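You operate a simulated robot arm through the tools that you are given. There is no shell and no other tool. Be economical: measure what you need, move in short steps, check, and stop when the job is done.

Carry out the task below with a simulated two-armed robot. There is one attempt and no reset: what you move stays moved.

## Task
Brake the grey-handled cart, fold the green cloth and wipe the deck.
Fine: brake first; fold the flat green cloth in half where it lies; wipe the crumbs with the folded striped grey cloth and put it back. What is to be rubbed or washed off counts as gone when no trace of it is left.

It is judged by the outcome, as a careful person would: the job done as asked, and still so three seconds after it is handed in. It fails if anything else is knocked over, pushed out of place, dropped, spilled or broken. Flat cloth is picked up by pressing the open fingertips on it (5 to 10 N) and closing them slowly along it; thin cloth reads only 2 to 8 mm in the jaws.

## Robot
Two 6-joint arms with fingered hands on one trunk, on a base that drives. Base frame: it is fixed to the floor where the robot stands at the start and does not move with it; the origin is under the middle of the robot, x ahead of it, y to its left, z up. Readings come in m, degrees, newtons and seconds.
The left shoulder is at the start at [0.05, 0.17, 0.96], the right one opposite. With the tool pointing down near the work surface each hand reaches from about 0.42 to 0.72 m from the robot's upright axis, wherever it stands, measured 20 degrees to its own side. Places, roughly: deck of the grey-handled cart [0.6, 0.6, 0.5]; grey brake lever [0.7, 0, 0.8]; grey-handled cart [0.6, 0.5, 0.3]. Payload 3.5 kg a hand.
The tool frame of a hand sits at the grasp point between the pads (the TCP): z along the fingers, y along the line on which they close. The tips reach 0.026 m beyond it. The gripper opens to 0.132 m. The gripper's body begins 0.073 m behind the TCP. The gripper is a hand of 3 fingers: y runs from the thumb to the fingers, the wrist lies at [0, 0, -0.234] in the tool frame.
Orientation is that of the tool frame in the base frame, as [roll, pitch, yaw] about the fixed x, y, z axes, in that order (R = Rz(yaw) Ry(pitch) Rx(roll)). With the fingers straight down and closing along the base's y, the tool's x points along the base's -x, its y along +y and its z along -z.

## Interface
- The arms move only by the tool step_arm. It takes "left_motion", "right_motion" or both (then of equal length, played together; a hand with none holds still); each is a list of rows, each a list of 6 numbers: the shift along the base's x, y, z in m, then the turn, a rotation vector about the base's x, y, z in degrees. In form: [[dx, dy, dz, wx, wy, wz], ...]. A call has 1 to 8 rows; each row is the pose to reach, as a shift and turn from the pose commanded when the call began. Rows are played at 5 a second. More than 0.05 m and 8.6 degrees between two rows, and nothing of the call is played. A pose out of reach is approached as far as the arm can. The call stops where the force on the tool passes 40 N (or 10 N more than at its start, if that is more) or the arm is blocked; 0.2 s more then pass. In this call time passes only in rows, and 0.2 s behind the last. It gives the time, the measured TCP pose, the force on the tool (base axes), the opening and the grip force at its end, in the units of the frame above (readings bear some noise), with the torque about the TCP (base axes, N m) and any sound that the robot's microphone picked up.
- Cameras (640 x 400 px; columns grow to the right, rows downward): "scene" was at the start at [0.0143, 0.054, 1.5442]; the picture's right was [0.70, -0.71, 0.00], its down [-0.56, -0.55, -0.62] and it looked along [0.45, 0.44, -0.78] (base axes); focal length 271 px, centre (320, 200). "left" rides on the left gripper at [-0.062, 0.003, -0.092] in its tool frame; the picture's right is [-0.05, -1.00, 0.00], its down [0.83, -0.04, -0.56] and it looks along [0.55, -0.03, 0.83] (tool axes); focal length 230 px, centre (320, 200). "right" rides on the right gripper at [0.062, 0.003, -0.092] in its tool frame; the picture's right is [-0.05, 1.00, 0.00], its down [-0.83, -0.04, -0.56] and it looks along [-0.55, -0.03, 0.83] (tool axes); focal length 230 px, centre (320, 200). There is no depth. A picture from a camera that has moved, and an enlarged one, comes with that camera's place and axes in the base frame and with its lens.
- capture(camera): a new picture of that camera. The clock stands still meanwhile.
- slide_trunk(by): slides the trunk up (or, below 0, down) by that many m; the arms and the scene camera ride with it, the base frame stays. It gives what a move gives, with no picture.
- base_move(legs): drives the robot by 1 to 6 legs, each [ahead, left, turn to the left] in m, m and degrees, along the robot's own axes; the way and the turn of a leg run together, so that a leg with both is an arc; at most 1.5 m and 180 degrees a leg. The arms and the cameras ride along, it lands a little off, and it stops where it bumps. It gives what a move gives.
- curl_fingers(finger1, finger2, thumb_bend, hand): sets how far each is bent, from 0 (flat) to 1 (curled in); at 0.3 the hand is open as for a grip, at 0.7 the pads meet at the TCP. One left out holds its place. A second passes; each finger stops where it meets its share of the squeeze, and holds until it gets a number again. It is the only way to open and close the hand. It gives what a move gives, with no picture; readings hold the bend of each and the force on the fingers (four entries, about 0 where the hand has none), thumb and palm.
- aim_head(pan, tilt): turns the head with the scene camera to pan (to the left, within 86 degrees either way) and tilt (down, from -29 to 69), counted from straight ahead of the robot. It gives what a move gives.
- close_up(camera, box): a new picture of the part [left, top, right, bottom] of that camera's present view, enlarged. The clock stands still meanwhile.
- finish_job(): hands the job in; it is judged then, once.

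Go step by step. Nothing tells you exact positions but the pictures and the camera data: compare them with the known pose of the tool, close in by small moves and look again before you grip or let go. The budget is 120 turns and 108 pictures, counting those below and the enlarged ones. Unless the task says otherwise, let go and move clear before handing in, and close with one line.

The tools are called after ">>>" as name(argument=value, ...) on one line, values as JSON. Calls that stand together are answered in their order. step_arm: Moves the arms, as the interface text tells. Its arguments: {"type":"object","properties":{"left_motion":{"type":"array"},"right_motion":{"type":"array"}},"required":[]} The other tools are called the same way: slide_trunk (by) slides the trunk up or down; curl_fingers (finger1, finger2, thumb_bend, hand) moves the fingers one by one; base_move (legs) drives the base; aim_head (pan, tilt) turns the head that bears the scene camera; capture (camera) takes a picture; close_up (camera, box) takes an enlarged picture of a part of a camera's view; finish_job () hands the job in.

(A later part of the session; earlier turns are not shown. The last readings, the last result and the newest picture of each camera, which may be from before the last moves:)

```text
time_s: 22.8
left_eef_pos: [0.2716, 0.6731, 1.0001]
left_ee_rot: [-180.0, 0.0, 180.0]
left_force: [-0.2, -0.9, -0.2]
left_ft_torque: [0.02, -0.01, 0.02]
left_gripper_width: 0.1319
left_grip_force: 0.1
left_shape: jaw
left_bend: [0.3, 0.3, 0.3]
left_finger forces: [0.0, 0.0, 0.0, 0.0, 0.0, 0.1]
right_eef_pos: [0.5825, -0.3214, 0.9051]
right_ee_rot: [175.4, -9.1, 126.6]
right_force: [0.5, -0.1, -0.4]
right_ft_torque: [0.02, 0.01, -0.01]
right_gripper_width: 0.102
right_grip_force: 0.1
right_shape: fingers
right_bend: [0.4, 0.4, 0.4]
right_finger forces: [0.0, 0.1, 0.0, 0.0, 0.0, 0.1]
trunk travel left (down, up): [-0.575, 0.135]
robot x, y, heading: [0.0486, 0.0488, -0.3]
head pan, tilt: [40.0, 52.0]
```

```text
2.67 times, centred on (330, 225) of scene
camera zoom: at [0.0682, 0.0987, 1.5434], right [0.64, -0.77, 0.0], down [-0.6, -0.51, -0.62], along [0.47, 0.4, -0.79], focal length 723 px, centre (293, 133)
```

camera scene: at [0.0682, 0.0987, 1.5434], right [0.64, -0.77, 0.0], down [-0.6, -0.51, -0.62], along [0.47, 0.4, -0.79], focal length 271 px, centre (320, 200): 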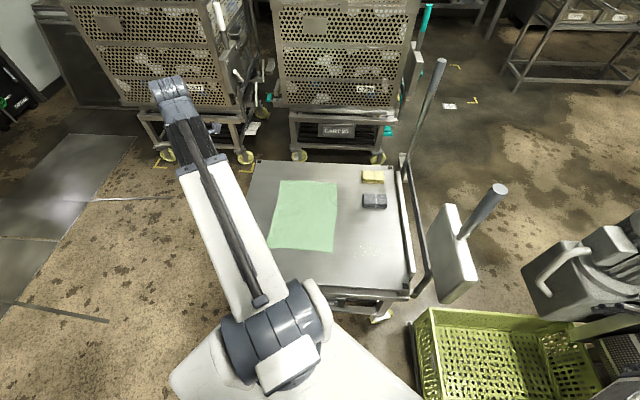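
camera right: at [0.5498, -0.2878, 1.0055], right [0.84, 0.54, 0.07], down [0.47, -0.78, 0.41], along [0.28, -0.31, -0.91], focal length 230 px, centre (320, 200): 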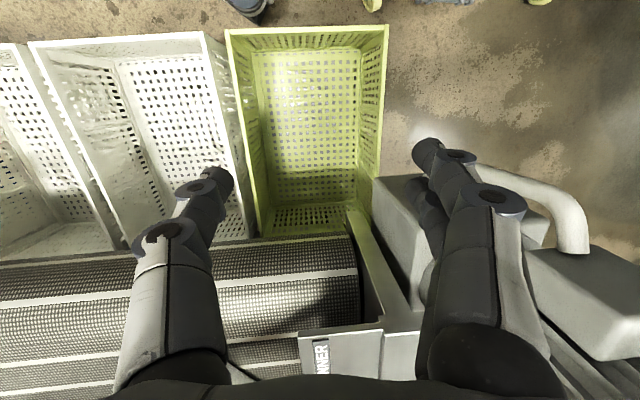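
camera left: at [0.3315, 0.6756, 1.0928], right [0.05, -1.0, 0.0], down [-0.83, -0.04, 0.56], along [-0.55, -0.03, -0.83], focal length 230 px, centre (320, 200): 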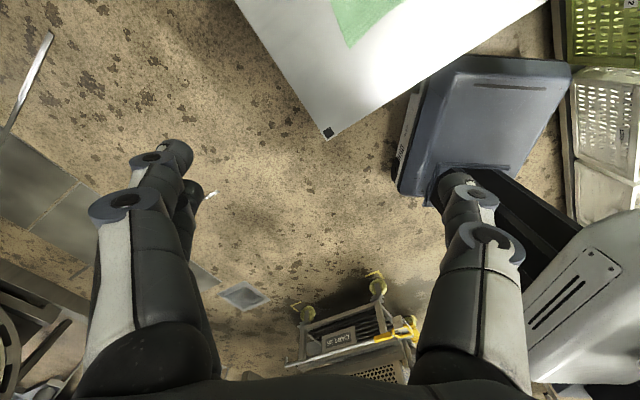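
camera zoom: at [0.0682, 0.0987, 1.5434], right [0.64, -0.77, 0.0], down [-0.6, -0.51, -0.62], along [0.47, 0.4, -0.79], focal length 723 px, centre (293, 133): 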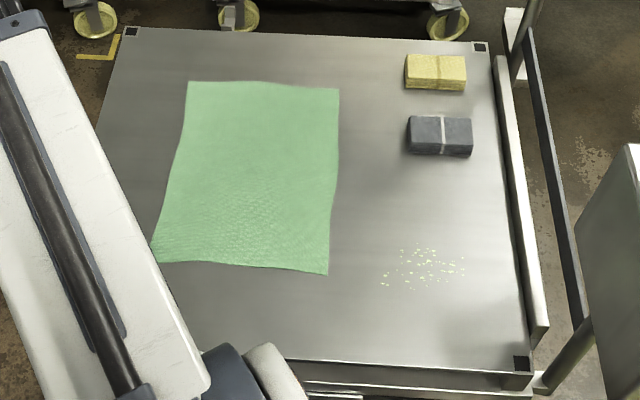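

Deck top is at z≈0.535; the cloth spans about 0.38 m along the handle side and 0.28 m across, and it is best folded standing at the cart's left side with both hands on its near corners. I'll back off, go round to that side and turn to face it.

>>> base_move(legs=[[-0.3, 0, 0]])

>>> step_arm(left_motion=[[0.025, -0.04, 0, 0, 0, 0], [0.05, -0.08, 0, 0, 0, 0], [0.075, -0.12, 0, 0, 0, 0], [0.1, -0.16, 0, 0, 0, 0], [0.125, -0.2, 0, 0, 0, 0], [0.15, -0.24, 0, 0, 0, 0], [0.175, -0.28, 0, 0, 0, 0], [0.2, -0.32, 0, 0, 0, 0]], right_motion=[[0, 0, 0.03, 0, 0, 7], [0, 0, 0.06, 0, 0, 14], [0, 0, 0.08, 0, 0, 21], [0, 0, 0.08, 0, 0, 28], [0, 0, 0.08, 0, 0, 35], [0, 0, 0.08, 0, 0, 42], [0, 0, 0.08, 0, 0, 49], [0, 0, 0.08, 0, 0, 53]])

>>> base_move(legs=[[0, 1.0, 0]])

>>> capture(camera="scene")

```text
time_s: 24.9
left_eef_pos: [-0.0393, 0.6729, 1.0002]
left_ee_rot: [179.9, 0.1, 180.0]
left_force: [-0.5, 0.6, 0.5]
left_ft_torque: [0.0, 0.02, -0.04]
left_gripper_width: 0.1318
left_grip_force: 0.1
left_shape: jaw
left_bend: [0.3, 0.3, 0.3]
left_finger forces: [0.1, 0.0, 0.0, 0.0, 0.0, 0.0]
right_eef_pos: [0.2732, -0.3213, 0.9064]
right_ee_rot: [175.2, -9.2, 126.6]
right_force: [-0.7, 1.0, -0.7]
right_ft_torque: [-0.01, -0.03, 0.02]
right_gripper_width: 0.1018
right_grip_force: 0.0
right_shape: fingers
right_bend: [0.4, 0.4, 0.4]
right_finger forces: [0.1, 0.1, 0.1, 0.0, 0.1, 0.1]
trunk travel left (down, up): [-0.575, 0.135]
robot x, y, heading: [-0.2595, 0.0536, -0.3]
head pan, tilt: [40.0, 52.0]
```

```text
time_s: 26.6
left_eef_pos: [0.1656, 0.3523, 1.0011]
left_ee_rot: [180.0, -0.1, 179.9]
left_force: [-0.5, 0.9, 0.5]
left_ft_torque: [-0.02, 0.04, 0.01]
left_gripper_width: 0.132
left_grip_force: 0.0
left_shape: jaw
left_bend: [0.3, 0.3, 0.3]
left_finger forces: [0.1, 0.0, 0.0, 0.0, 0.1, 0.0]
left hand out of reach, approached as far as the arm can: row 5, 6, 7, 8
right_eef_pos: [0.274, -0.3209, 0.9867]
right_ee_rot: [175.3, -9.2, 179.8]
right_force: [-0.6, -0.2, -0.6]
right_ft_torque: [0.05, 0.02, 0.02]
right_gripper_width: 0.1018
right_grip_force: 0.1
right_shape: fingers
right_bend: [0.4, 0.4, 0.4]
right_finger forces: [0.0, 0.0, 0.1, 0.0, 0.0, 0.1]
trunk travel left (down, up): [-0.575, 0.135]
robot x, y, heading: [-0.2608, 0.0505, 0.5]
head pan, tilt: [40.0, 52.0]
```

```text
time_s: 31.8
left_eef_pos: [0.169, 1.3463, 1.001]
left_ee_rot: [-180.0, -0.1, 179.7]
left_force: [-0.2, 0.3, -0.7]
left_ft_torque: [-0.02, 0.0, 0.03]
left_gripper_width: 0.1319
left_grip_force: 0.0
left_shape: jaw
left_bend: [0.3, 0.3, 0.3]
left_finger forces: [0.1, 0.0, 0.1, 0.0, 0.0, 0.0]
right_eef_pos: [0.2754, 0.6723, 0.9863]
right_ee_rot: [175.3, -9.2, 179.5]
right_force: [-0.5, 0.8, -0.5]
right_ft_torque: [0.01, -0.02, 0.0]
right_gripper_width: 0.1017
right_grip_force: 0.0
right_shape: fingers
right_bend: [0.4, 0.4, 0.4]
right_finger forces: [0.0, 0.0, 0.0, 0.0, 0.1, 0.0]
trunk travel left (down, up): [-0.575, 0.135]
robot x, y, heading: [-0.2575, 1.0433, -0.3]
head pan, tilt: [40.0, 52.0]
```

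```text
75 pictures are left
camera scene: at [-0.2385, 1.0923, 1.5434], right [0.64, -0.77, 0.0], down [-0.61, -0.5, -0.62], along [0.47, 0.39, -0.79], focal length 271 px, centre (320, 200)
```

scene: 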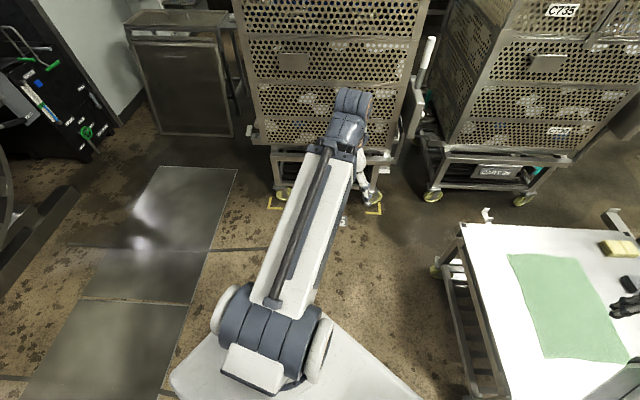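

>>> base_move(legs=[[0, 0, -54], [0, 0.415, 0], [0.15, 0, 0]])

>>> aim_head(pan=0, tilt=55)

>>> capture(camera="scene")

```text
time_s: 37.8
left_eef_pos: [0.6646, 0.9883, 1.0007]
left_ee_rot: [-180.0, -0.2, 125.5]
left_force: [-0.9, 0.6, -0.6]
left_ft_torque: [-0.01, 0.03, 0.02]
left_gripper_width: 0.1319
left_grip_force: 0.0
left_shape: jaw
left_bend: [0.3, 0.3, 0.3]
left_finger forces: [0.1, 0.0, 0.0, 0.0, 0.0, 0.0]
right_eef_pos: [0.1795, 0.5094, 0.9858]
right_ee_rot: [175.3, -9.2, 125.2]
right_force: [0.1, -0.6, 0.6]
right_ft_torque: [0.01, 0.03, -0.01]
right_gripper_width: 0.1021
right_grip_force: 0.0
right_shape: fingers
right_bend: [0.4, 0.4, 0.4]
right_finger forces: [0.1, 0.1, 0.1, 0.1, 0.0, 0.0]
trunk travel left (down, up): [-0.575, 0.135]
robot x, y, heading: [0.1664, 1.1573, -54.2]
head pan, tilt: [40.0, 52.0]
```

```text
time_s: 38.9
left_eef_pos: [0.6642, 0.989, 1.0009]
left_ee_rot: [180.0, -0.1, 125.5]
left_force: [0.8, 0.4, -0.2]
left_ft_torque: [-0.06, -0.04, -0.01]
left_gripper_width: 0.1319
left_grip_force: 0.0
left_shape: jaw
left_bend: [0.3, 0.3, 0.3]
left_finger forces: [0.0, 0.1, 0.0, 0.0, 0.0, 0.0]
right_eef_pos: [0.1797, 0.5103, 0.9861]
right_ee_rot: [175.3, -9.2, 125.2]
right_force: [0.3, -0.1, 0.7]
right_ft_torque: [0.02, 0.0, 0.02]
right_gripper_width: 0.1022
right_grip_force: 0.1
right_shape: fingers
right_bend: [0.4, 0.4, 0.4]
right_finger forces: [0.0, 0.1, 0.0, 0.0, 0.0, 0.0]
trunk travel left (down, up): [-0.575, 0.135]
robot x, y, heading: [0.1672, 1.1597, -54.4]
head pan, tilt: [0.0, 55.0]
```

```text
74 pictures are left
camera scene: at [0.1892, 1.133, 1.5395], right [-0.81, -0.58, 0.0], down [-0.48, 0.67, -0.57], along [0.33, -0.47, -0.82], focal length 271 px, centre (320, 200)
```

scene: 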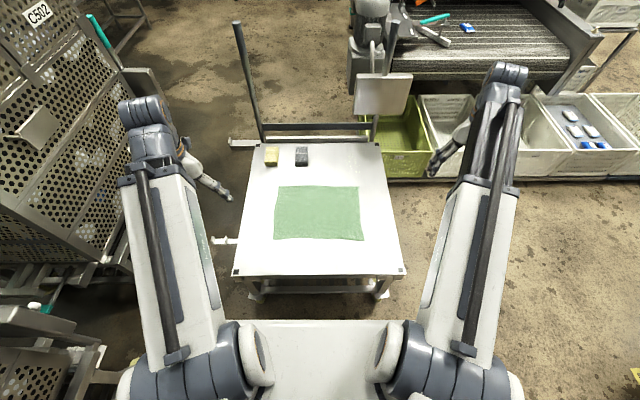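

Now squarely facing the cart from its left side. I'll ease in and lower the trunk a little, then look closely at the cloth.

>>> base_move(legs=[[0.08, 0, 0]])

>>> slide_trunk(by=-0.12)

>>> close_up(camera="scene", box=[200, 110, 440, 300])

```text
time_s: 39.9
left_eef_pos: [0.7117, 0.922, 1.0003]
left_ee_rot: [180.0, -0.2, 125.5]
left_force: [-0.3, 0.3, -0.1]
left_ft_torque: [0.01, 0.01, 0.02]
left_gripper_width: 0.1319
left_grip_force: 0.0
left_shape: jaw
left_bend: [0.3, 0.3, 0.3]
left_finger forces: [0.0, 0.0, 0.0, 0.0, 0.0, 0.0]
right_eef_pos: [0.2258, 0.4446, 0.9854]
right_ee_rot: [175.3, -9.1, 125.1]
right_force: [-0.4, -0.2, -0.6]
right_ft_torque: [0.03, 0.0, 0.01]
right_gripper_width: 0.102
right_grip_force: 0.0
right_shape: fingers
right_bend: [0.4, 0.4, 0.4]
right_finger forces: [0.1, 0.0, 0.1, 0.0, 0.0, 0.1]
trunk travel left (down, up): [-0.575, 0.135]
robot x, y, heading: [0.2178, 1.0915, -54.8]
head pan, tilt: [0.0, 55.0]
```

```text
time_s: 41.4
left_eef_pos: [0.7116, 0.9232, 0.8801]
left_ee_rot: [180.0, -0.1, 125.5]
left_force: [0.6, -0.5, 0.4]
left_ft_torque: [0.0, -0.04, 0.02]
left_gripper_width: 0.132
left_grip_force: 0.0
left_shape: jaw
left_bend: [0.3, 0.3, 0.3]
left_finger forces: [0.0, 0.0, 0.0, 0.0, 0.0, 0.0]
right_eef_pos: [0.225, 0.4445, 0.8651]
right_ee_rot: [175.4, -9.1, 125.1]
right_force: [0.3, -0.4, 0.5]
right_ft_torque: [0.01, -0.01, 0.0]
right_gripper_width: 0.1018
right_grip_force: 0.1
right_shape: fingers
right_bend: [0.4, 0.4, 0.4]
right_finger forces: [0.0, 0.1, 0.0, 0.1, 0.1, 0.1]
trunk travel left (down, up): [-0.455, 0.255]
robot x, y, heading: [0.2174, 1.0902, -54.3]
head pan, tilt: [0.0, 55.0]
```

```text
2.11 times, centred on (320, 205) of scene
camera zoom: at [0.236, 1.0673, 1.4196], right [-0.81, -0.58, 0.0], down [-0.48, 0.67, -0.57], along [0.33, -0.47, -0.82], focal length 571 px, centre (320, 190)
```

zoom: 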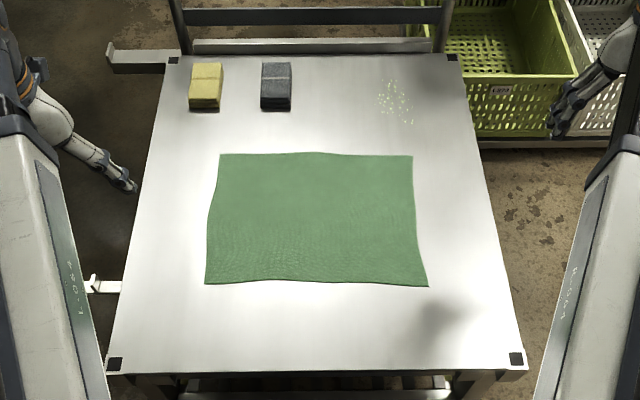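

Cloth corners are located. I'll bring both hands above the two near corners, straightening the right hand.

>>> step_arm(left_motion=[[-0.011, -0.015, -0.029, 0, 0, 0], [-0.021, -0.03, -0.058, 0, 0, 0], [-0.032, -0.045, -0.086, 0, 0, 0], [-0.043, -0.06, -0.115, 0, 0, 0], [-0.053, -0.075, -0.144, 0, 0, 0], [-0.064, -0.09, -0.172, 0, 0, 0], [-0.075, -0.105, -0.2, 0, 0, 0], [-0.085, -0.12, -0.23, 0, 0, 0]], right_motion=[[0.018, 0.022, -0.027, -3, -0.4, 0], [0.036, 0.044, -0.054, -6, -0.8, 0], [0.054, 0.066, -0.08, -10.1, -1.4, 0], [0.072, 0.088, -0.107, -10.1, -1.4, 0], [0.09, 0.11, -0.134, -10.1, -1.4, 0], [0.108, 0.132, -0.16, -10.1, -1.4, 0], [0.126, 0.154, -0.188, -10.1, -1.4, 0], [0.143, 0.1755, -0.215, -10.1, -1.4, 0]])

>>> curl_fingers(hand="left", finger1=0.5, finger2=0.5, thumb_bend=0.5)

>>> curl_fingers(hand="right", finger1=0.5, finger2=0.5, thumb_bend=0.5)

>>> close_up(camera="scene", box=[200, 110, 440, 300])

>>> capture(camera="left")

```text
time_s: 43.2
left_eef_pos: [0.6253, 0.8022, 0.6524]
left_ee_rot: [179.9, -0.1, 125.4]
left_force: [0.0, 0.3, 0.6]
left_ft_torque: [0.0, -0.02, -0.03]
left_gripper_width: 0.1317
left_grip_force: 0.0
left_shape: jaw
left_bend: [0.3, 0.3, 0.3]
left_finger forces: [0.0, 0.0, 0.0, 0.0, 0.1, 0.0]
left hand out of reach, approached as far as the arm can: row 1, 2, 3, 4, 5, 6, 7
right_eef_pos: [0.3692, 0.6184, 0.6524]
right_ee_rot: [-179.9, 0.0, 124.7]
right_force: [0.9, -0.3, 0.1]
right_ft_torque: [0.03, -0.01, -0.03]
right_gripper_width: 0.1018
right_grip_force: 0.0
right_shape: fingers
right_bend: [0.4, 0.4, 0.4]
right_finger forces: [0.1, 0.1, 0.0, 0.0, 0.1, 0.0]
trunk travel left (down, up): [-0.455, 0.255]
robot x, y, heading: [0.2152, 1.0956, -54.7]
head pan, tilt: [0.0, 55.0]
```

```text
time_s: 44.2
left_eef_pos: [0.6259, 0.8038, 0.6527]
left_ee_rot: [180.0, -0.1, 125.5]
left_force: [1.1, 0.4, 0.7]
left_ft_torque: [-0.05, 0.02, -0.02]
left_gripper_width: 0.0684
left_grip_force: 0.0
left_shape: fingers
left_bend: [0.5, 0.5, 0.5]
left_finger forces: [0.0, 0.0, 0.1, 0.0, 0.0, 0.1]
right_eef_pos: [0.3671, 0.6177, 0.6528]
right_ee_rot: [180.0, -0.2, 124.8]
right_force: [0.2, 0.0, 0.6]
right_ft_torque: [0.0, 0.0, 0.0]
right_gripper_width: 0.1019
right_grip_force: 0.0
right_shape: fingers
right_bend: [0.4, 0.4, 0.4]
right_finger forces: [0.0, 0.0, 0.1, 0.0, 0.0, 0.0]
trunk travel left (down, up): [-0.455, 0.255]
robot x, y, heading: [0.2144, 1.0927, -54.7]
head pan, tilt: [0.0, 55.0]
```

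```text
time_s: 45.2
left_eef_pos: [0.6262, 0.8031, 0.6536]
left_ee_rot: [180.0, -0.1, 125.5]
left_force: [0.4, 1.1, 0.6]
left_ft_torque: [0.01, 0.0, -0.02]
left_gripper_width: 0.0686
left_grip_force: 0.0
left_shape: fingers
left_bend: [0.5, 0.5, 0.5]
left_finger forces: [0.0, 0.0, 0.0, 0.1, 0.1, 0.1]
right_eef_pos: [0.3692, 0.6195, 0.6529]
right_ee_rot: [179.9, -0.2, 124.8]
right_force: [-0.2, -0.2, -0.4]
right_ft_torque: [-0.03, 0.01, -0.01]
right_gripper_width: 0.0687
right_grip_force: 0.0
right_shape: fingers
right_bend: [0.5, 0.5, 0.5]
right_finger forces: [0.1, 0.1, 0.0, 0.0, 0.1, 0.1]
trunk travel left (down, up): [-0.455, 0.255]
robot x, y, heading: [0.2174, 1.0936, -54.5]
head pan, tilt: [0.0, 55.0]
```

```text
2.11 times, centred on (320, 205) of scene
camera zoom: at [0.236, 1.0673, 1.4195], right [-0.81, -0.58, 0.0], down [-0.48, 0.67, -0.57], along [0.33, -0.47, -0.82], focal length 571 px, centre (320, 190)
```

zoom: 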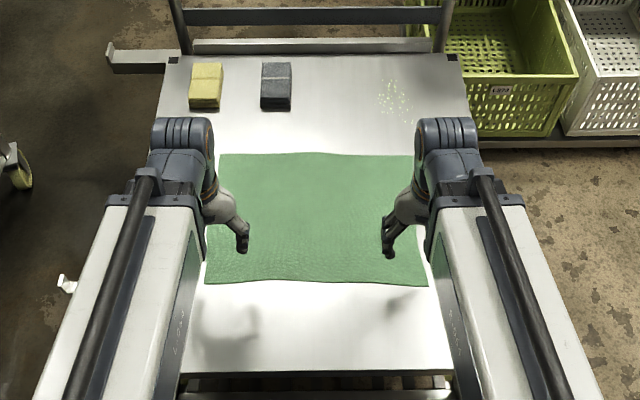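

```text
71 pictures are left
camera left: at [0.6645, 0.7542, 0.7459], right [-0.78, -0.62, 0.0], down [-0.52, 0.65, 0.56], along [-0.35, 0.44, -0.83], focal length 230 px, centre (320, 200)
```

left: 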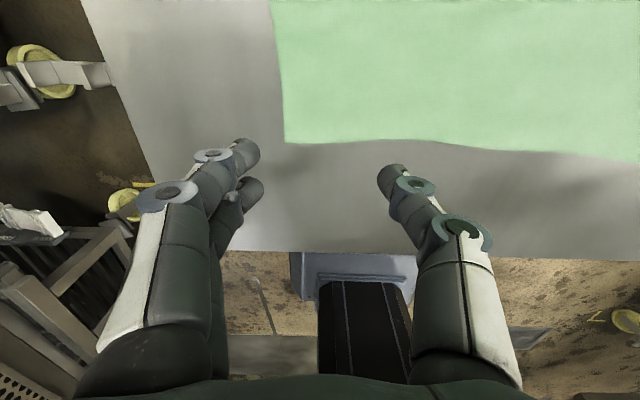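

>>> capture(camera="right")

```text
70 pictures are left
camera right: at [0.3354, 0.6701, 0.7434], right [0.85, 0.53, 0.0], down [0.44, -0.71, 0.55], along [0.29, -0.47, -0.83], focal length 230 px, centre (320, 200)
```

right: 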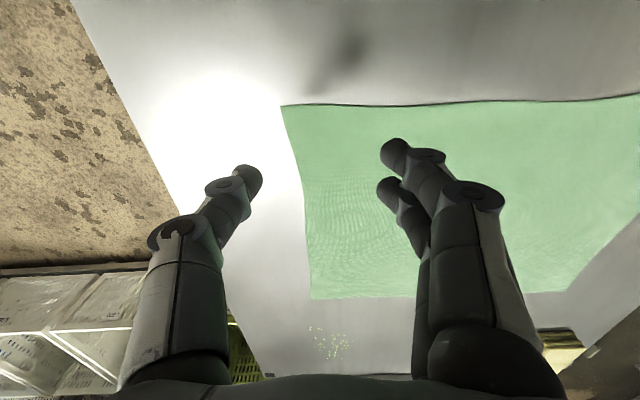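

Both hands are over the corners. I'll trim the left by 1.5 cm and lower both close to the cloth.

>>> step_arm(left_motion=[[-0.004, -0.015, -0.03, 0, 0, 0], [-0.004, -0.015, -0.06, 0, 0, 0], [-0.004, -0.015, -0.078, 0, 0, 0]], right_motion=[[0, 0, -0.03, 0, 0, 0], [0, 0, -0.06, 0, 0, 0], [0, 0, -0.078, 0, 0, 0]])

>>> step_arm(left_motion=[[0, 0, -0.004, 0, 0, 0], [0, 0, -0.008, 0, 0, 0], [0, 0, -0.011, 0, 0, 0]], right_motion=[[0, 0, -0.004, 0, 0, 0], [0, 0, -0.008, 0, 0, 0], [0, 0, -0.011, 0, 0, 0]])

```text
time_s: 46.0
left_eef_pos: [0.6223, 0.789, 0.5729]
left_ee_rot: [-180.0, -0.2, 125.5]
left_force: [0.6, 1.0, -0.2]
left_ft_torque: [-0.02, 0.01, 0.04]
left_gripper_width: 0.0687
left_grip_force: 0.0
left_shape: fingers
left_bend: [0.5, 0.5, 0.5]
left_finger forces: [0.1, 0.0, 0.1, 0.0, 0.0, 0.1]
right_eef_pos: [0.3688, 0.6187, 0.5726]
right_ee_rot: [-180.0, -0.1, 124.7]
right_force: [-0.2, 0.3, -0.4]
right_ft_torque: [-0.02, -0.01, 0.0]
right_gripper_width: 0.0683
right_grip_force: 0.0
right_shape: fingers
right_bend: [0.5, 0.5, 0.5]
right_finger forces: [0.0, 0.0, 0.0, 0.0, 0.0, 0.0]
trunk travel left (down, up): [-0.455, 0.255]
robot x, y, heading: [0.2154, 1.0942, -54.3]
head pan, tilt: [0.0, 55.0]
```

```text
time_s: 46.8
left_eef_pos: [0.6219, 0.7882, 0.565]
left_ee_rot: [180.0, 0.2, 125.5]
left_force: [1.5, -1.1, 29.7]
left_ft_torque: [0.18, -0.34, -0.04]
left_gripper_width: 0.0685
left_grip_force: 0.1
left_shape: fingers
left_bend: [0.51, 0.51, 0.5]
left_finger forces: [0.1, 0.0, 0.0, 0.0, 0.0, 0.0]
right_eef_pos: [0.3694, 0.6202, 0.5646]
right_ee_rot: [179.8, 0.2, 124.6]
right_force: [1.9, -3.7, 25.6]
right_ft_torque: [0.36, -0.66, -0.09]
right_gripper_width: 0.0687
right_grip_force: 2.6
right_shape: fingers
right_bend: [0.52, 0.51, 0.5]
right_finger forces: [0.0, 0.0, 0.1, 0.0, 4.5, 0.1]
trunk travel left (down, up): [-0.455, 0.255]
robot x, y, heading: [0.2162, 1.0919, -54.6]
head pan, tilt: [0.0, 55.0]
```

>>> step_arm(left_motion=[[0, 0, 0.003, 0, 0, 0]], right_motion=[[0, 0, 0.0025, 0, 0, 0]])

```text
time_s: 47.2
left_eef_pos: [0.6221, 0.7878, 0.5665]
left_ee_rot: [179.9, -0.2, 125.5]
left_force: [1.9, -1.9, 14.5]
left_ft_torque: [0.08, -0.25, -0.05]
left_gripper_width: 0.0686
left_grip_force: 0.0
left_shape: fingers
left_bend: [0.51, 0.5, 0.5]
left_finger forces: [0.0, 0.0, 0.0, 0.0, 0.0, 0.0]
right_eef_pos: [0.3688, 0.6199, 0.5641]
right_ee_rot: [-179.9, 0.1, 124.7]
right_force: [1.9, -2.9, 21.9]
right_ft_torque: [0.34, -0.7, -0.16]
right_gripper_width: 0.0688
right_grip_force: 1.3
right_shape: fingers
right_bend: [0.52, 0.51, 0.5]
right_finger forces: [0.0, 0.0, 0.1, 0.0, 1.8, 0.0]
trunk travel left (down, up): [-0.455, 0.255]
robot x, y, heading: [0.2146, 1.0934, -54.6]
head pan, tilt: [0.0, 55.0]
```

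>>> step_arm(left_motion=[[0, 0, 0.0013, 0, 0, 0]], right_motion=[[0, 0, 0.0025, 0, 0, 0]])

```text
time_s: 47.6
left_eef_pos: [0.6207, 0.7894, 0.5663]
left_ee_rot: [180.0, -0.2, 125.5]
left_force: [0.2, -1.0, 8.0]
left_ft_torque: [0.03, -0.12, -0.07]
left_gripper_width: 0.0685
left_grip_force: 0.1
left_shape: fingers
left_bend: [0.5, 0.5, 0.5]
left_finger forces: [0.0, 0.0, 0.0, 0.0, 0.0, 0.1]
right_eef_pos: [0.3673, 0.6205, 0.5654]
right_ee_rot: [180.0, -0.1, 124.8]
right_force: [0.2, -0.7, 2.1]
right_ft_torque: [0.07, -0.1, 0.0]
right_gripper_width: 0.0685
right_grip_force: 0.1
right_shape: fingers
right_bend: [0.5, 0.5, 0.5]
right_finger forces: [0.1, 0.1, 0.0, 0.0, 0.0, 0.0]
trunk travel left (down, up): [-0.455, 0.255]
robot x, y, heading: [0.2125, 1.0914, -54.4]
head pan, tilt: [0.0, 55.0]
```

>>> step_arm(right_motion=[[0, 0, -0.001, 0, 0, 0]])

>>> curl_fingers(hand="left", finger1=0.56, finger2=0.56, thumb_bend=0.56)

>>> curl_fingers(hand="right", finger1=0.56, finger2=0.56, thumb_bend=0.56)

```text
time_s: 48.0
left_eef_pos: [0.6217, 0.7885, 0.5654]
left_ee_rot: [-180.0, -0.2, 125.5]
left_force: [-0.6, 0.4, 1.4]
left_ft_torque: [0.01, -0.11, -0.02]
left_gripper_width: 0.0683
left_grip_force: 0.0
left_shape: fingers
left_bend: [0.5, 0.5, 0.5]
left_finger forces: [0.0, 0.0, 0.1, 0.0, 0.0, 0.0]
right_eef_pos: [0.369, 0.6215, 0.5657]
right_ee_rot: [-180.0, -0.1, 124.8]
right_force: [0.3, 0.5, 0.9]
right_ft_torque: [0.04, -0.05, 0.0]
right_gripper_width: 0.0683
right_grip_force: 0.0
right_shape: fingers
right_bend: [0.5, 0.5, 0.5]
right_finger forces: [0.0, 0.0, 0.0, 0.0, 0.0, 0.1]
trunk travel left (down, up): [-0.455, 0.255]
robot x, y, heading: [0.2172, 1.0888, -54.5]
head pan, tilt: [0.0, 55.0]
```

```text
time_s: 49.0
left_eef_pos: [0.6221, 0.7895, 0.5659]
left_ee_rot: [180.0, -0.1, 125.4]
left_force: [-0.7, 1.0, -0.3]
left_ft_torque: [0.0, 0.01, -0.01]
left_gripper_width: 0.0483
left_grip_force: 0.0
left_shape: fingers
left_bend: [0.56, 0.56, 0.56]
left_finger forces: [0.0, 0.0, 0.0, 0.1, 0.0, 0.0]
right_eef_pos: [0.3677, 0.6204, 0.5647]
right_ee_rot: [-180.0, -0.1, 124.8]
right_force: [0.0, -0.4, 0.6]
right_ft_torque: [0.04, -0.02, 0.0]
right_gripper_width: 0.0683
right_grip_force: 0.0
right_shape: fingers
right_bend: [0.5, 0.5, 0.5]
right_finger forces: [0.1, 0.1, 0.1, 0.0, 0.0, 0.1]
trunk travel left (down, up): [-0.455, 0.255]
robot x, y, heading: [0.2168, 1.0945, -54.6]
head pan, tilt: [0.0, 55.0]
```

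```text
time_s: 50.0
left_eef_pos: [0.6211, 0.7883, 0.5653]
left_ee_rot: [180.0, -0.1, 125.5]
left_force: [-1.0, 1.0, 0.3]
left_ft_torque: [0.01, -0.01, 0.02]
left_gripper_width: 0.0485
left_grip_force: 0.2
left_shape: fingers
left_bend: [0.56, 0.56, 0.56]
left_finger forces: [0.0, 0.1, 0.1, 0.0, 0.0, 0.0]
right_eef_pos: [0.3685, 0.6199, 0.5656]
right_ee_rot: [-179.9, -0.1, 124.8]
right_force: [-1.2, -0.3, 0.4]
right_ft_torque: [-0.01, -0.01, 0.02]
right_gripper_width: 0.0485
right_grip_force: 0.2
right_shape: fingers
right_bend: [0.56, 0.56, 0.56]
right_finger forces: [0.1, 0.0, 0.0, 0.1, 0.0, 0.0]
trunk travel left (down, up): [-0.455, 0.255]
robot x, y, heading: [0.218, 1.0964, -54.6]
head pan, tilt: [0.0, 55.0]
```

>>> step_arm(left_motion=[[0, 0, -0.0015, 0, 0, 0], [0, 0, -0.0015, 0, 0, 0]], right_motion=[[0, 0, -0.0015, 0, 0, 0], [0, 0, -0.0015, 0, 0, 0]])

```text
time_s: 50.6
left_eef_pos: [0.6225, 0.7884, 0.565]
left_ee_rot: [180.0, -0.2, 125.5]
left_force: [-0.5, 0.4, 9.3]
left_ft_torque: [0.07, -0.05, 0.0]
left_gripper_width: 0.0485
left_grip_force: 0.0
left_shape: fingers
left_bend: [0.56, 0.56, 0.56]
left_finger forces: [0.0, 0.1, 0.0, 0.0, 0.0, 0.0]
right_eef_pos: [0.3686, 0.6202, 0.5646]
right_ee_rot: [-180.0, 0.1, 124.8]
right_force: [0.1, -1.0, 4.4]
right_ft_torque: [0.05, -0.1, 0.0]
right_gripper_width: 0.0485
right_grip_force: 0.0
right_shape: fingers
right_bend: [0.56, 0.56, 0.56]
right_finger forces: [0.0, 0.0, 0.0, 0.0, 0.0, 0.0]
trunk travel left (down, up): [-0.455, 0.255]
robot x, y, heading: [0.2164, 1.0897, -54.5]
head pan, tilt: [0.0, 55.0]
```

>>> curl_fingers(hand="left", finger1=0.61, finger2=0.61, thumb_bend=0.61)

>>> step_arm(left_motion=[[0, 0, -0.001, 0, 0, 0], [0, 0, -0.001, 0, 0, 0]])

```text
time_s: 51.6
left_eef_pos: [0.6221, 0.7887, 0.5649]
left_ee_rot: [180.0, -0.1, 125.5]
left_force: [1.0, -0.2, 0.1]
left_ft_torque: [0.02, -0.01, 0.02]
left_gripper_width: 0.0325
left_grip_force: 0.1
left_shape: fingers
left_bend: [0.61, 0.61, 0.61]
left_finger forces: [0.0, 0.1, 0.0, 0.0, 0.0, 0.1]
right_eef_pos: [0.3688, 0.6204, 0.5661]
right_ee_rot: [-179.9, -0.1, 124.9]
right_force: [0.5, -1.2, 11.9]
right_ft_torque: [0.08, -0.16, -0.05]
right_gripper_width: 0.049
right_grip_force: 0.1
right_shape: fingers
right_bend: [0.56, 0.56, 0.56]
right_finger forces: [0.1, 0.0, 0.0, 0.0, 0.1, 0.0]
trunk travel left (down, up): [-0.455, 0.255]
robot x, y, heading: [0.2154, 1.0917, -54.5]
head pan, tilt: [0.0, 55.0]
```

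```text
time_s: 52.2
left_eef_pos: [0.6225, 0.7883, 0.564]
left_ee_rot: [-180.0, -0.1, 125.5]
left_force: [-1.4, 0.2, 4.0]
left_ft_torque: [0.0, 0.0, 0.0]
left_gripper_width: 0.0323
left_grip_force: 0.1
left_shape: fingers
left_bend: [0.61, 0.61, 0.61]
left_finger forces: [0.1, 0.1, 0.0, 0.0, 0.0, 0.0]
right_eef_pos: [0.3685, 0.6209, 0.5656]
right_ee_rot: [-180.0, 0.0, 124.8]
right_force: [1.6, -0.7, 10.5]
right_ft_torque: [0.05, -0.14, -0.02]
right_gripper_width: 0.0488
right_grip_force: 0.1
right_shape: fingers
right_bend: [0.56, 0.56, 0.56]
right_finger forces: [0.0, 0.1, 0.0, 0.0, 0.0, 0.0]
trunk travel left (down, up): [-0.455, 0.255]
robot x, y, heading: [0.2153, 1.092, -54.4]
head pan, tilt: [0.0, 55.0]
```

>>> step_arm(left_motion=[[0, 0, -0.001, 0, 0, 0], [0, 0, -0.001, 0, 0, 0]])

>>> curl_fingers(hand="left", finger1=0.65, finger2=0.65, thumb_bend=0.65)

>>> step_arm(left_motion=[[0, 0, -0.0012, 0, 0, 0], [0, 0, -0.0012, 0, 0, 0]])

>>> curl_fingers(hand="left", finger1=0.69, finger2=0.69, thumb_bend=0.69)

>>> capture(camera="left")

```text
time_s: 52.8
left_eef_pos: [0.6232, 0.7884, 0.5633]
left_ee_rot: [-180.0, 0.0, 125.5]
left_force: [-1.0, 1.1, 18.8]
left_ft_torque: [-0.04, 0.04, -0.02]
left_gripper_width: 0.0319
left_grip_force: 0.1
left_shape: fingers
left_bend: [0.62, 0.61, 0.61]
left_finger forces: [0.0, 0.1, 0.0, 0.1, 0.1, 0.0]
right_eef_pos: [0.3682, 0.622, 0.5647]
right_ee_rot: [180.0, -0.1, 124.9]
right_force: [1.0, -0.3, 5.7]
right_ft_torque: [0.04, -0.03, -0.01]
right_gripper_width: 0.0484
right_grip_force: 0.1
right_shape: fingers
right_bend: [0.56, 0.56, 0.56]
right_finger forces: [0.0, 0.0, 0.0, 0.0, 0.0, 0.0]
trunk travel left (down, up): [-0.455, 0.255]
robot x, y, heading: [0.2173, 1.0937, -54.4]
head pan, tilt: [0.0, 55.0]
```

```text
time_s: 53.8
left_eef_pos: [0.6216, 0.7887, 0.5625]
left_ee_rot: [-179.9, -0.1, 125.4]
left_force: [-2.2, -1.5, 1.6]
left_ft_torque: [-0.04, 0.03, 0.02]
left_gripper_width: 0.0216
left_grip_force: 0.0
left_shape: fingers
left_bend: [0.65, 0.65, 0.64]
left_finger forces: [0.0, 0.1, 0.0, 0.1, 0.0, 0.1]
right_eef_pos: [0.3678, 0.6208, 0.5652]
right_ee_rot: [180.0, -0.1, 124.8]
right_force: [0.1, 1.7, 11.6]
right_ft_torque: [0.11, -0.1, -0.01]
right_gripper_width: 0.0486
right_grip_force: 0.0
right_shape: fingers
right_bend: [0.56, 0.56, 0.56]
right_finger forces: [0.0, 0.0, 0.0, 0.0, 0.1, 0.0]
trunk travel left (down, up): [-0.455, 0.255]
robot x, y, heading: [0.2186, 1.094, -54.7]
head pan, tilt: [0.0, 55.0]
```

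```text
time_s: 54.4
left_eef_pos: [0.6215, 0.7886, 0.5614]
left_ee_rot: [180.0, -0.1, 125.4]
left_force: [-1.2, 0.7, 10.9]
left_ft_torque: [-0.04, 0.13, 0.01]
left_gripper_width: 0.0213
left_grip_force: 0.1
left_shape: fingers
left_bend: [0.65, 0.65, 0.65]
left_finger forces: [0.0, 0.0, 0.0, 0.1, 0.3, 0.1]
right_eef_pos: [0.3679, 0.6206, 0.565]
right_ee_rot: [-180.0, 0.1, 124.8]
right_force: [0.0, 0.5, 8.0]
right_ft_torque: [0.11, -0.1, 0.01]
right_gripper_width: 0.0484
right_grip_force: 0.1
right_shape: fingers
right_bend: [0.56, 0.56, 0.56]
right_finger forces: [0.0, 0.1, 0.0, 0.0, 0.1, 0.1]
trunk travel left (down, up): [-0.455, 0.255]
robot x, y, heading: [0.2192, 1.0932, -54.5]
head pan, tilt: [0.0, 55.0]
```

```text
time_s: 55.4
left_eef_pos: [0.6226, 0.7886, 0.5617]
left_ee_rot: [180.0, -0.2, 125.5]
left_force: [-0.9, 0.1, 0.5]
left_ft_torque: [0.05, -0.03, -0.02]
left_gripper_width: 0.0088
left_grip_force: 0.0
left_shape: fingers
left_bend: [0.69, 0.69, 0.69]
left_finger forces: [0.1, 0.0, 0.0, 0.0, 0.0, 0.0]
right_eef_pos: [0.3683, 0.6202, 0.5648]
right_ee_rot: [179.9, -0.1, 124.9]
right_force: [-1.3, 1.4, 12.3]
right_ft_torque: [0.16, -0.11, -0.01]
right_gripper_width: 0.0487
right_grip_force: 0.1
right_shape: fingers
right_bend: [0.56, 0.56, 0.56]
right_finger forces: [0.0, 0.0, 0.0, 0.0, 0.1, 0.0]
trunk travel left (down, up): [-0.455, 0.255]
robot x, y, heading: [0.2167, 1.0918, -54.4]
head pan, tilt: [0.0, 55.0]
```

```text
69 pictures are left
camera left: at [0.6606, 0.7396, 0.6549], right [-0.78, -0.62, 0.0], down [-0.52, 0.65, 0.56], along [-0.35, 0.44, -0.83], focal length 230 px, centre (320, 200)
```

left: 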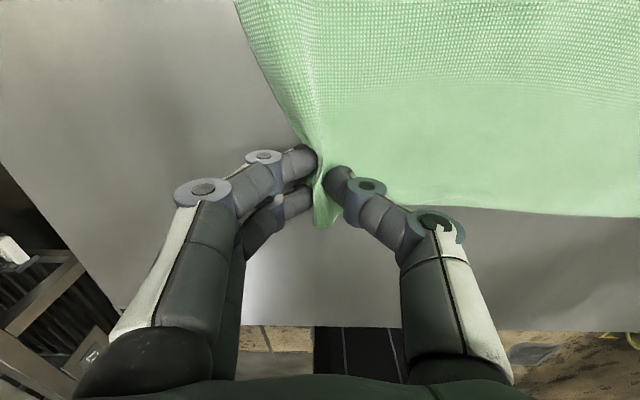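

The left hand has a ridge of cloth between its pads. I'll close it firmly, then do the right the same way.

>>> curl_fingers(hand="left", finger1=0.76, finger2=0.76, thumb_bend=0.76)

>>> curl_fingers(hand="right", finger1=0.61, finger2=0.61, thumb_bend=0.61)

>>> step_arm(right_motion=[[0, 0, -0.0015, 0, 0, 0], [0, 0, -0.0015, 0, 0, 0]])

>>> curl_fingers(hand="right", finger1=0.65, finger2=0.65, thumb_bend=0.65)

>>> step_arm(right_motion=[[0, 0, -0.0012, 0, 0, 0], [0, 0, -0.0012, 0, 0, 0]])

>>> curl_fingers(hand="right", finger1=0.69, finger2=0.69, thumb_bend=0.69)

>>> curl_fingers(hand="right", finger1=0.76, finger2=0.76, thumb_bend=0.76)

>>> capture(camera="right")

```text
time_s: 56.4
left_eef_pos: [0.6221, 0.7881, 0.5614]
left_ee_rot: [-180.0, -0.1, 125.5]
left_force: [-1.3, -0.6, -0.4]
left_ft_torque: [-0.04, 0.02, -0.01]
left_gripper_width: 0.0026
left_grip_force: 0.1
left_shape: fingers
left_bend: [0.74, 0.73, 0.73]
left_finger forces: [0.0, 0.0, 0.0, 0.0, 0.1, 0.0]
right_eef_pos: [0.3682, 0.6214, 0.5658]
right_ee_rot: [-180.0, -0.1, 124.9]
right_force: [-0.2, 1.1, 11.7]
right_ft_torque: [0.15, -0.11, 0.04]
right_gripper_width: 0.0483
right_grip_force: 0.0
right_shape: fingers
right_bend: [0.56, 0.56, 0.56]
right_finger forces: [0.1, 0.1, 0.0, 0.0, 0.0, 0.0]
trunk travel left (down, up): [-0.455, 0.255]
robot x, y, heading: [0.2184, 1.0932, -54.4]
head pan, tilt: [0.0, 55.0]
```

```text
time_s: 57.4
left_eef_pos: [0.6225, 0.7885, 0.5619]
left_ee_rot: [179.9, -0.1, 125.5]
left_force: [-2.2, -0.8, 0.1]
left_ft_torque: [0.0, 0.07, -0.01]
left_gripper_width: 0.0023
left_grip_force: 0.0
left_shape: fingers
left_bend: [0.74, 0.74, 0.73]
left_finger forces: [0.0, 0.0, 0.1, 0.0, 0.0, 0.0]
right_eef_pos: [0.368, 0.621, 0.565]
right_ee_rot: [-180.0, -0.1, 124.8]
right_force: [1.6, 1.5, 1.6]
right_ft_torque: [0.08, -0.05, -0.02]
right_gripper_width: 0.0351
right_grip_force: 0.0
right_shape: fingers
right_bend: [0.59, 0.61, 0.61]
right_finger forces: [0.0, 0.0, 0.0, 0.0, 0.0, 0.1]
trunk travel left (down, up): [-0.455, 0.255]
robot x, y, heading: [0.2206, 1.0943, -54.6]
head pan, tilt: [0.0, 55.0]
```

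```text
time_s: 58.0
left_eef_pos: [0.6219, 0.7873, 0.5619]
left_ee_rot: [-180.0, -0.1, 125.4]
left_force: [-2.1, -0.8, 0.6]
left_ft_torque: [-0.02, 0.06, -0.01]
left_gripper_width: 0.0022
left_grip_force: 0.0
left_shape: fingers
left_bend: [0.74, 0.74, 0.73]
left_finger forces: [0.1, 0.1, 0.1, 0.0, 0.1, 0.0]
right_eef_pos: [0.3681, 0.6207, 0.5639]
right_ee_rot: [-179.9, 0.0, 124.8]
right_force: [2.6, 2.7, 13.7]
right_ft_torque: [0.33, -0.23, -0.01]
right_gripper_width: 0.0352
right_grip_force: 0.1
right_shape: fingers
right_bend: [0.61, 0.61, 0.61]
right_finger forces: [0.0, 0.0, 0.1, 0.1, 0.0, 0.1]
trunk travel left (down, up): [-0.455, 0.255]
robot x, y, heading: [0.219, 1.0936, -54.8]
head pan, tilt: [0.0, 55.0]
```

```text
time_s: 59.0
left_eef_pos: [0.6229, 0.7872, 0.5614]
left_ee_rot: [180.0, -0.1, 125.5]
left_force: [-2.0, -1.3, 0.3]
left_ft_torque: [-0.04, 0.07, -0.01]
left_gripper_width: 0.0022
left_grip_force: 0.3
left_shape: fingers
left_bend: [0.74, 0.74, 0.73]
left_finger forces: [0.0, 0.0, 0.1, 0.0, 0.0, 0.0]
right_eef_pos: [0.3695, 0.6205, 0.5635]
right_ee_rot: [180.0, -0.1, 124.7]
right_force: [3.3, 2.2, 7.3]
right_ft_torque: [0.24, -0.22, -0.09]
right_gripper_width: 0.0268
right_grip_force: 0.1
right_shape: fingers
right_bend: [0.63, 0.65, 0.65]
right_finger forces: [0.0, 0.0, 0.0, 0.0, 0.1, 0.1]
trunk travel left (down, up): [-0.455, 0.255]
robot x, y, heading: [0.2161, 1.0927, -54.6]
head pan, tilt: [0.0, 55.0]
```

```text
time_s: 59.6
left_eef_pos: [0.6231, 0.7877, 0.5623]
left_ee_rot: [-180.0, 0.0, 125.4]
left_force: [-3.8, -1.4, 0.2]
left_ft_torque: [-0.03, 0.09, 0.03]
left_gripper_width: 0.0026
left_grip_force: 0.1
left_shape: fingers
left_bend: [0.74, 0.74, 0.73]
left_finger forces: [0.1, 0.0, 0.0, 0.1, 0.0, 0.1]
right_eef_pos: [0.368, 0.6204, 0.5629]
right_ee_rot: [-180.0, 0.0, 124.8]
right_force: [5.2, 3.4, 20.4]
right_ft_torque: [0.5, -0.44, -0.08]
right_gripper_width: 0.0262
right_grip_force: 0.0
right_shape: fingers
right_bend: [0.65, 0.65, 0.65]
right_finger forces: [0.0, 0.1, 0.0, 0.0, 0.0, 0.0]
trunk travel left (down, up): [-0.455, 0.255]
robot x, y, heading: [0.2179, 1.0918, -54.6]
head pan, tilt: [0.0, 55.0]
```

```text
time_s: 60.6
left_eef_pos: [0.6234, 0.7893, 0.5619]
left_ee_rot: [-179.9, -0.1, 125.5]
left_force: [-4.5, -1.9, 0.0]
left_ft_torque: [-0.07, 0.15, 0.01]
left_gripper_width: 0.0027
left_grip_force: 0.2
left_shape: fingers
left_bend: [0.74, 0.74, 0.72]
left_finger forces: [0.0, 0.0, 0.0, 0.0, 0.1, 0.0]
right_eef_pos: [0.3678, 0.6192, 0.5617]
right_ee_rot: [-180.0, 0.0, 124.8]
right_force: [6.1, 2.8, 14.2]
right_ft_torque: [0.4, -0.33, -0.06]
right_gripper_width: 0.0181
right_grip_force: 0.0
right_shape: fingers
right_bend: [0.68, 0.69, 0.69]
right_finger forces: [0.0, 0.1, 0.1, 0.0, 0.1, 0.0]
trunk travel left (down, up): [-0.455, 0.255]
robot x, y, heading: [0.2222, 1.0936, -54.5]
head pan, tilt: [0.0, 55.0]
```

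```text
time_s: 61.6
left_eef_pos: [0.623, 0.7879, 0.5613]
left_ee_rot: [180.0, 0.0, 125.6]
left_force: [-2.4, -1.3, -0.2]
left_ft_torque: [-0.03, 0.07, 0.02]
left_gripper_width: 0.0029
left_grip_force: 0.0
left_shape: fingers
left_bend: [0.74, 0.74, 0.72]
left_finger forces: [0.1, 0.0, 0.1, 0.0, 0.0, 0.0]
right_eef_pos: [0.368, 0.62, 0.5607]
right_ee_rot: [-179.9, -0.1, 124.7]
right_force: [1.4, 1.0, 0.0]
right_ft_torque: [0.05, -0.04, 0.0]
right_gripper_width: 0.0016
right_grip_force: 0.0
right_shape: fingers
right_bend: [0.73, 0.73, 0.73]
right_finger forces: [0.0, 0.0, 0.0, 0.0, 0.1, 0.1]
trunk travel left (down, up): [-0.455, 0.255]
robot x, y, heading: [0.2163, 1.0932, -54.4]
head pan, tilt: [0.0, 55.0]
```

```text
68 pictures are left
camera right: at [0.3347, 0.671, 0.6524], right [0.85, 0.53, 0.0], down [0.44, -0.71, 0.55], along [0.29, -0.47, -0.83], focal length 230 px, centre (320, 200)
```

right: 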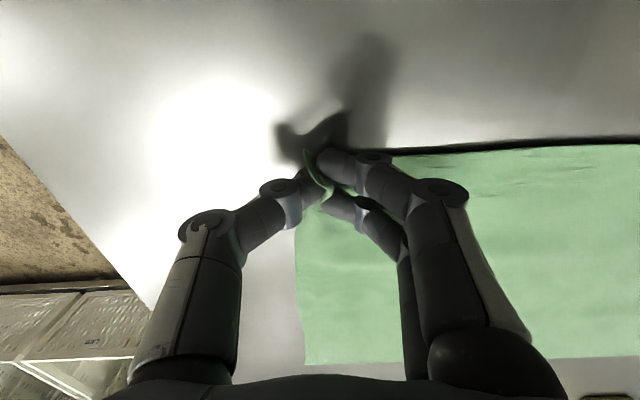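

>>> curl_fingers(hand="left", finger1=0.85, finger2=0.85, thumb_bend=0.85)

>>> curl_fingers(hand="right", finger1=0.85, finger2=0.85, thumb_bend=0.85)

>>> step_arm(left_motion=[[0, 0, 0.015, 0, 0, 0], [0, 0, 0.03, 0, 0, 0], [0, 0, 0.045, 0, 0, 0]], right_motion=[[0, 0, 0.015, 0, 0, 0], [0, 0, 0.03, 0, 0, 0], [0, 0, 0.045, 0, 0, 0]])

>>> capture(camera="right")

>>> capture(camera="left")

```text
time_s: 62.6
left_eef_pos: [0.622, 0.7886, 0.5617]
left_ee_rot: [179.9, -0.1, 125.4]
left_force: [-1.9, -0.2, -0.1]
left_ft_torque: [-0.07, 0.05, 0.01]
left_gripper_width: 0.0018
left_grip_force: 0.0
left_shape: fingers
left_bend: [0.76, 0.76, 0.74]
left_finger forces: [0.0, 0.1, 0.0, 0.0, 0.0, 0.0]
right_eef_pos: [0.3679, 0.6207, 0.5618]
right_ee_rot: [-179.9, -0.1, 124.9]
right_force: [2.9, 1.2, -0.2]
right_ft_torque: [0.01, -0.05, -0.02]
right_gripper_width: 0.0016
right_grip_force: 0.0
right_shape: fingers
right_bend: [0.73, 0.73, 0.73]
right_finger forces: [0.0, 0.1, 0.1, 0.1, 0.1, 0.0]
trunk travel left (down, up): [-0.455, 0.255]
robot x, y, heading: [0.217, 1.0913, -54.4]
head pan, tilt: [0.0, 55.0]
```

```text
time_s: 63.6
left_eef_pos: [0.6226, 0.788, 0.5617]
left_ee_rot: [-180.0, -0.1, 125.5]
left_force: [-2.2, -1.2, 0.1]
left_ft_torque: [-0.03, 0.05, 0.02]
left_gripper_width: 0.0018
left_grip_force: 0.1
left_shape: fingers
left_bend: [0.76, 0.77, 0.74]
left_finger forces: [0.1, 0.0, 0.1, 0.0, 0.0, 0.1]
right_eef_pos: [0.3676, 0.6197, 0.562]
right_ee_rot: [-180.0, -0.1, 124.8]
right_force: [2.9, 2.1, 0.0]
right_ft_torque: [0.01, -0.01, 0.02]
right_gripper_width: 0.001
right_grip_force: 0.0
right_shape: fingers
right_bend: [0.76, 0.76, 0.75]
right_finger forces: [0.0, 0.1, 0.0, 0.0, 0.0, 0.0]
trunk travel left (down, up): [-0.455, 0.255]
robot x, y, heading: [0.2205, 1.0936, -54.5]
head pan, tilt: [0.0, 55.0]
```

```text
time_s: 64.4
left_eef_pos: [0.6217, 0.787, 0.6053]
left_ee_rot: [-180.0, -0.2, 125.5]
left_force: [-2.0, -1.6, -0.1]
left_ft_torque: [-0.05, 0.06, 0.01]
left_gripper_width: 0.0018
left_grip_force: 0.1
left_shape: fingers
left_bend: [0.76, 0.77, 0.74]
left_finger forces: [0.1, 0.0, 0.0, 0.1, 0.1, 0.0]
right_eef_pos: [0.3667, 0.6185, 0.6057]
right_ee_rot: [-179.9, -0.1, 124.8]
right_force: [2.2, 1.6, 0.3]
right_ft_torque: [0.02, -0.08, -0.02]
right_gripper_width: 0.0008
right_grip_force: 0.1
right_shape: fingers
right_bend: [0.76, 0.77, 0.75]
right_finger forces: [0.0, 0.1, 0.1, 0.0, 0.0, 0.0]
trunk travel left (down, up): [-0.455, 0.255]
robot x, y, heading: [0.2174, 1.0915, -54.7]
head pan, tilt: [0.0, 55.0]
```

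```text
67 pictures are left
camera right: at [0.3347, 0.6706, 0.6971], right [0.85, 0.53, 0.0], down [0.44, -0.71, 0.55], along [0.29, -0.47, -0.83], focal length 230 px, centre (320, 200)
```

right: 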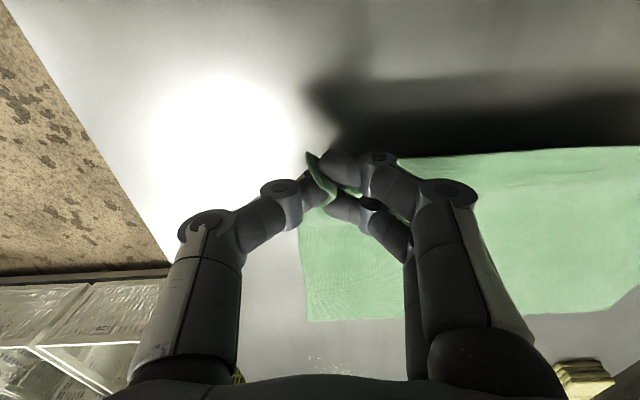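

```text
66 pictures are left
camera left: at [0.6606, 0.7391, 0.6993], right [-0.78, -0.62, 0.0], down [-0.52, 0.65, 0.56], along [-0.35, 0.44, -0.83], focal length 230 px, centre (320, 200)
```

left: 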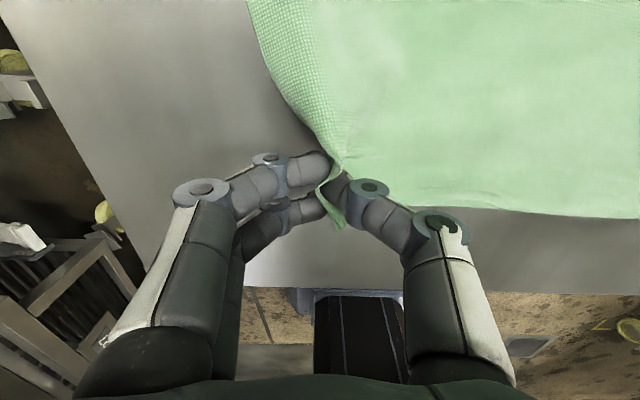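

Both corners are held. I'll carry them in a slow arc over to the far edge.

>>> step_arm(left_motion=[[0.0088, -0.0122, 0.02, 0, 0, 0], [0.0175, -0.0244, 0.035, 0, 0, 0], [0.0274, -0.0382, 0.05, 0, 0, 0], [0.0379, -0.0528, 0.06, 0, 0, 0], [0.0478, -0.0666, 0.07, 0, 0, 0], [0.0584, -0.0812, 0.075, 0, 0, 0], [0.0689, -0.0958, 0.075, 0, 0, 0], [0.0788, -0.1096, 0.07, 0, 0, 0]], right_motion=[[0.0088, -0.0122, 0.02, 0, 0, 0], [0.0175, -0.0244, 0.035, 0, 0, 0], [0.0274, -0.0382, 0.05, 0, 0, 0], [0.0379, -0.0528, 0.06, 0, 0, 0], [0.0478, -0.0666, 0.07, 0, 0, 0], [0.0584, -0.0812, 0.075, 0, 0, 0], [0.0689, -0.0958, 0.075, 0, 0, 0], [0.0788, -0.1096, 0.07, 0, 0, 0]])

>>> close_up(camera="scene", box=[200, 110, 440, 300])

```text
time_s: 66.2
left_eef_pos: [0.7021, 0.6783, 0.6778]
left_ee_rot: [180.0, -0.1, 125.6]
left_force: [-2.2, -1.3, -0.7]
left_ft_torque: [-0.06, 0.06, -0.01]
left_gripper_width: 0.0017
left_grip_force: 0.0
left_shape: fingers
left_bend: [0.76, 0.77, 0.74]
left_finger forces: [0.1, 0.1, 0.0, 0.0, 0.0, 0.1]
right_eef_pos: [0.4462, 0.5109, 0.6739]
right_ee_rot: [180.0, -0.1, 124.8]
right_force: [2.1, 1.6, 0.7]
right_ft_torque: [0.01, -0.06, -0.02]
right_gripper_width: 0.0008
right_grip_force: 0.1
right_shape: fingers
right_bend: [0.77, 0.77, 0.76]
right_finger forces: [0.1, 0.1, 0.0, 0.0, 0.1, 0.0]
trunk travel left (down, up): [-0.455, 0.255]
robot x, y, heading: [0.216, 1.0903, -54.5]
head pan, tilt: [0.0, 55.0]
```

```text
2.11 times, centred on (320, 205) of scene
camera zoom: at [0.236, 1.0672, 1.4195], right [-0.81, -0.58, 0.0], down [-0.48, 0.67, -0.57], along [0.33, -0.47, -0.82], focal length 571 px, centre (320, 190)
```

zoom: 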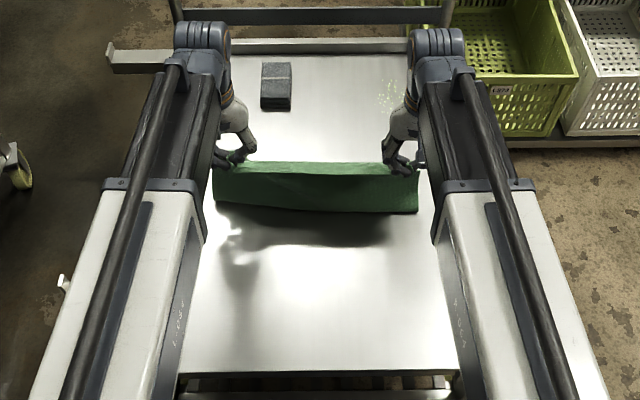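

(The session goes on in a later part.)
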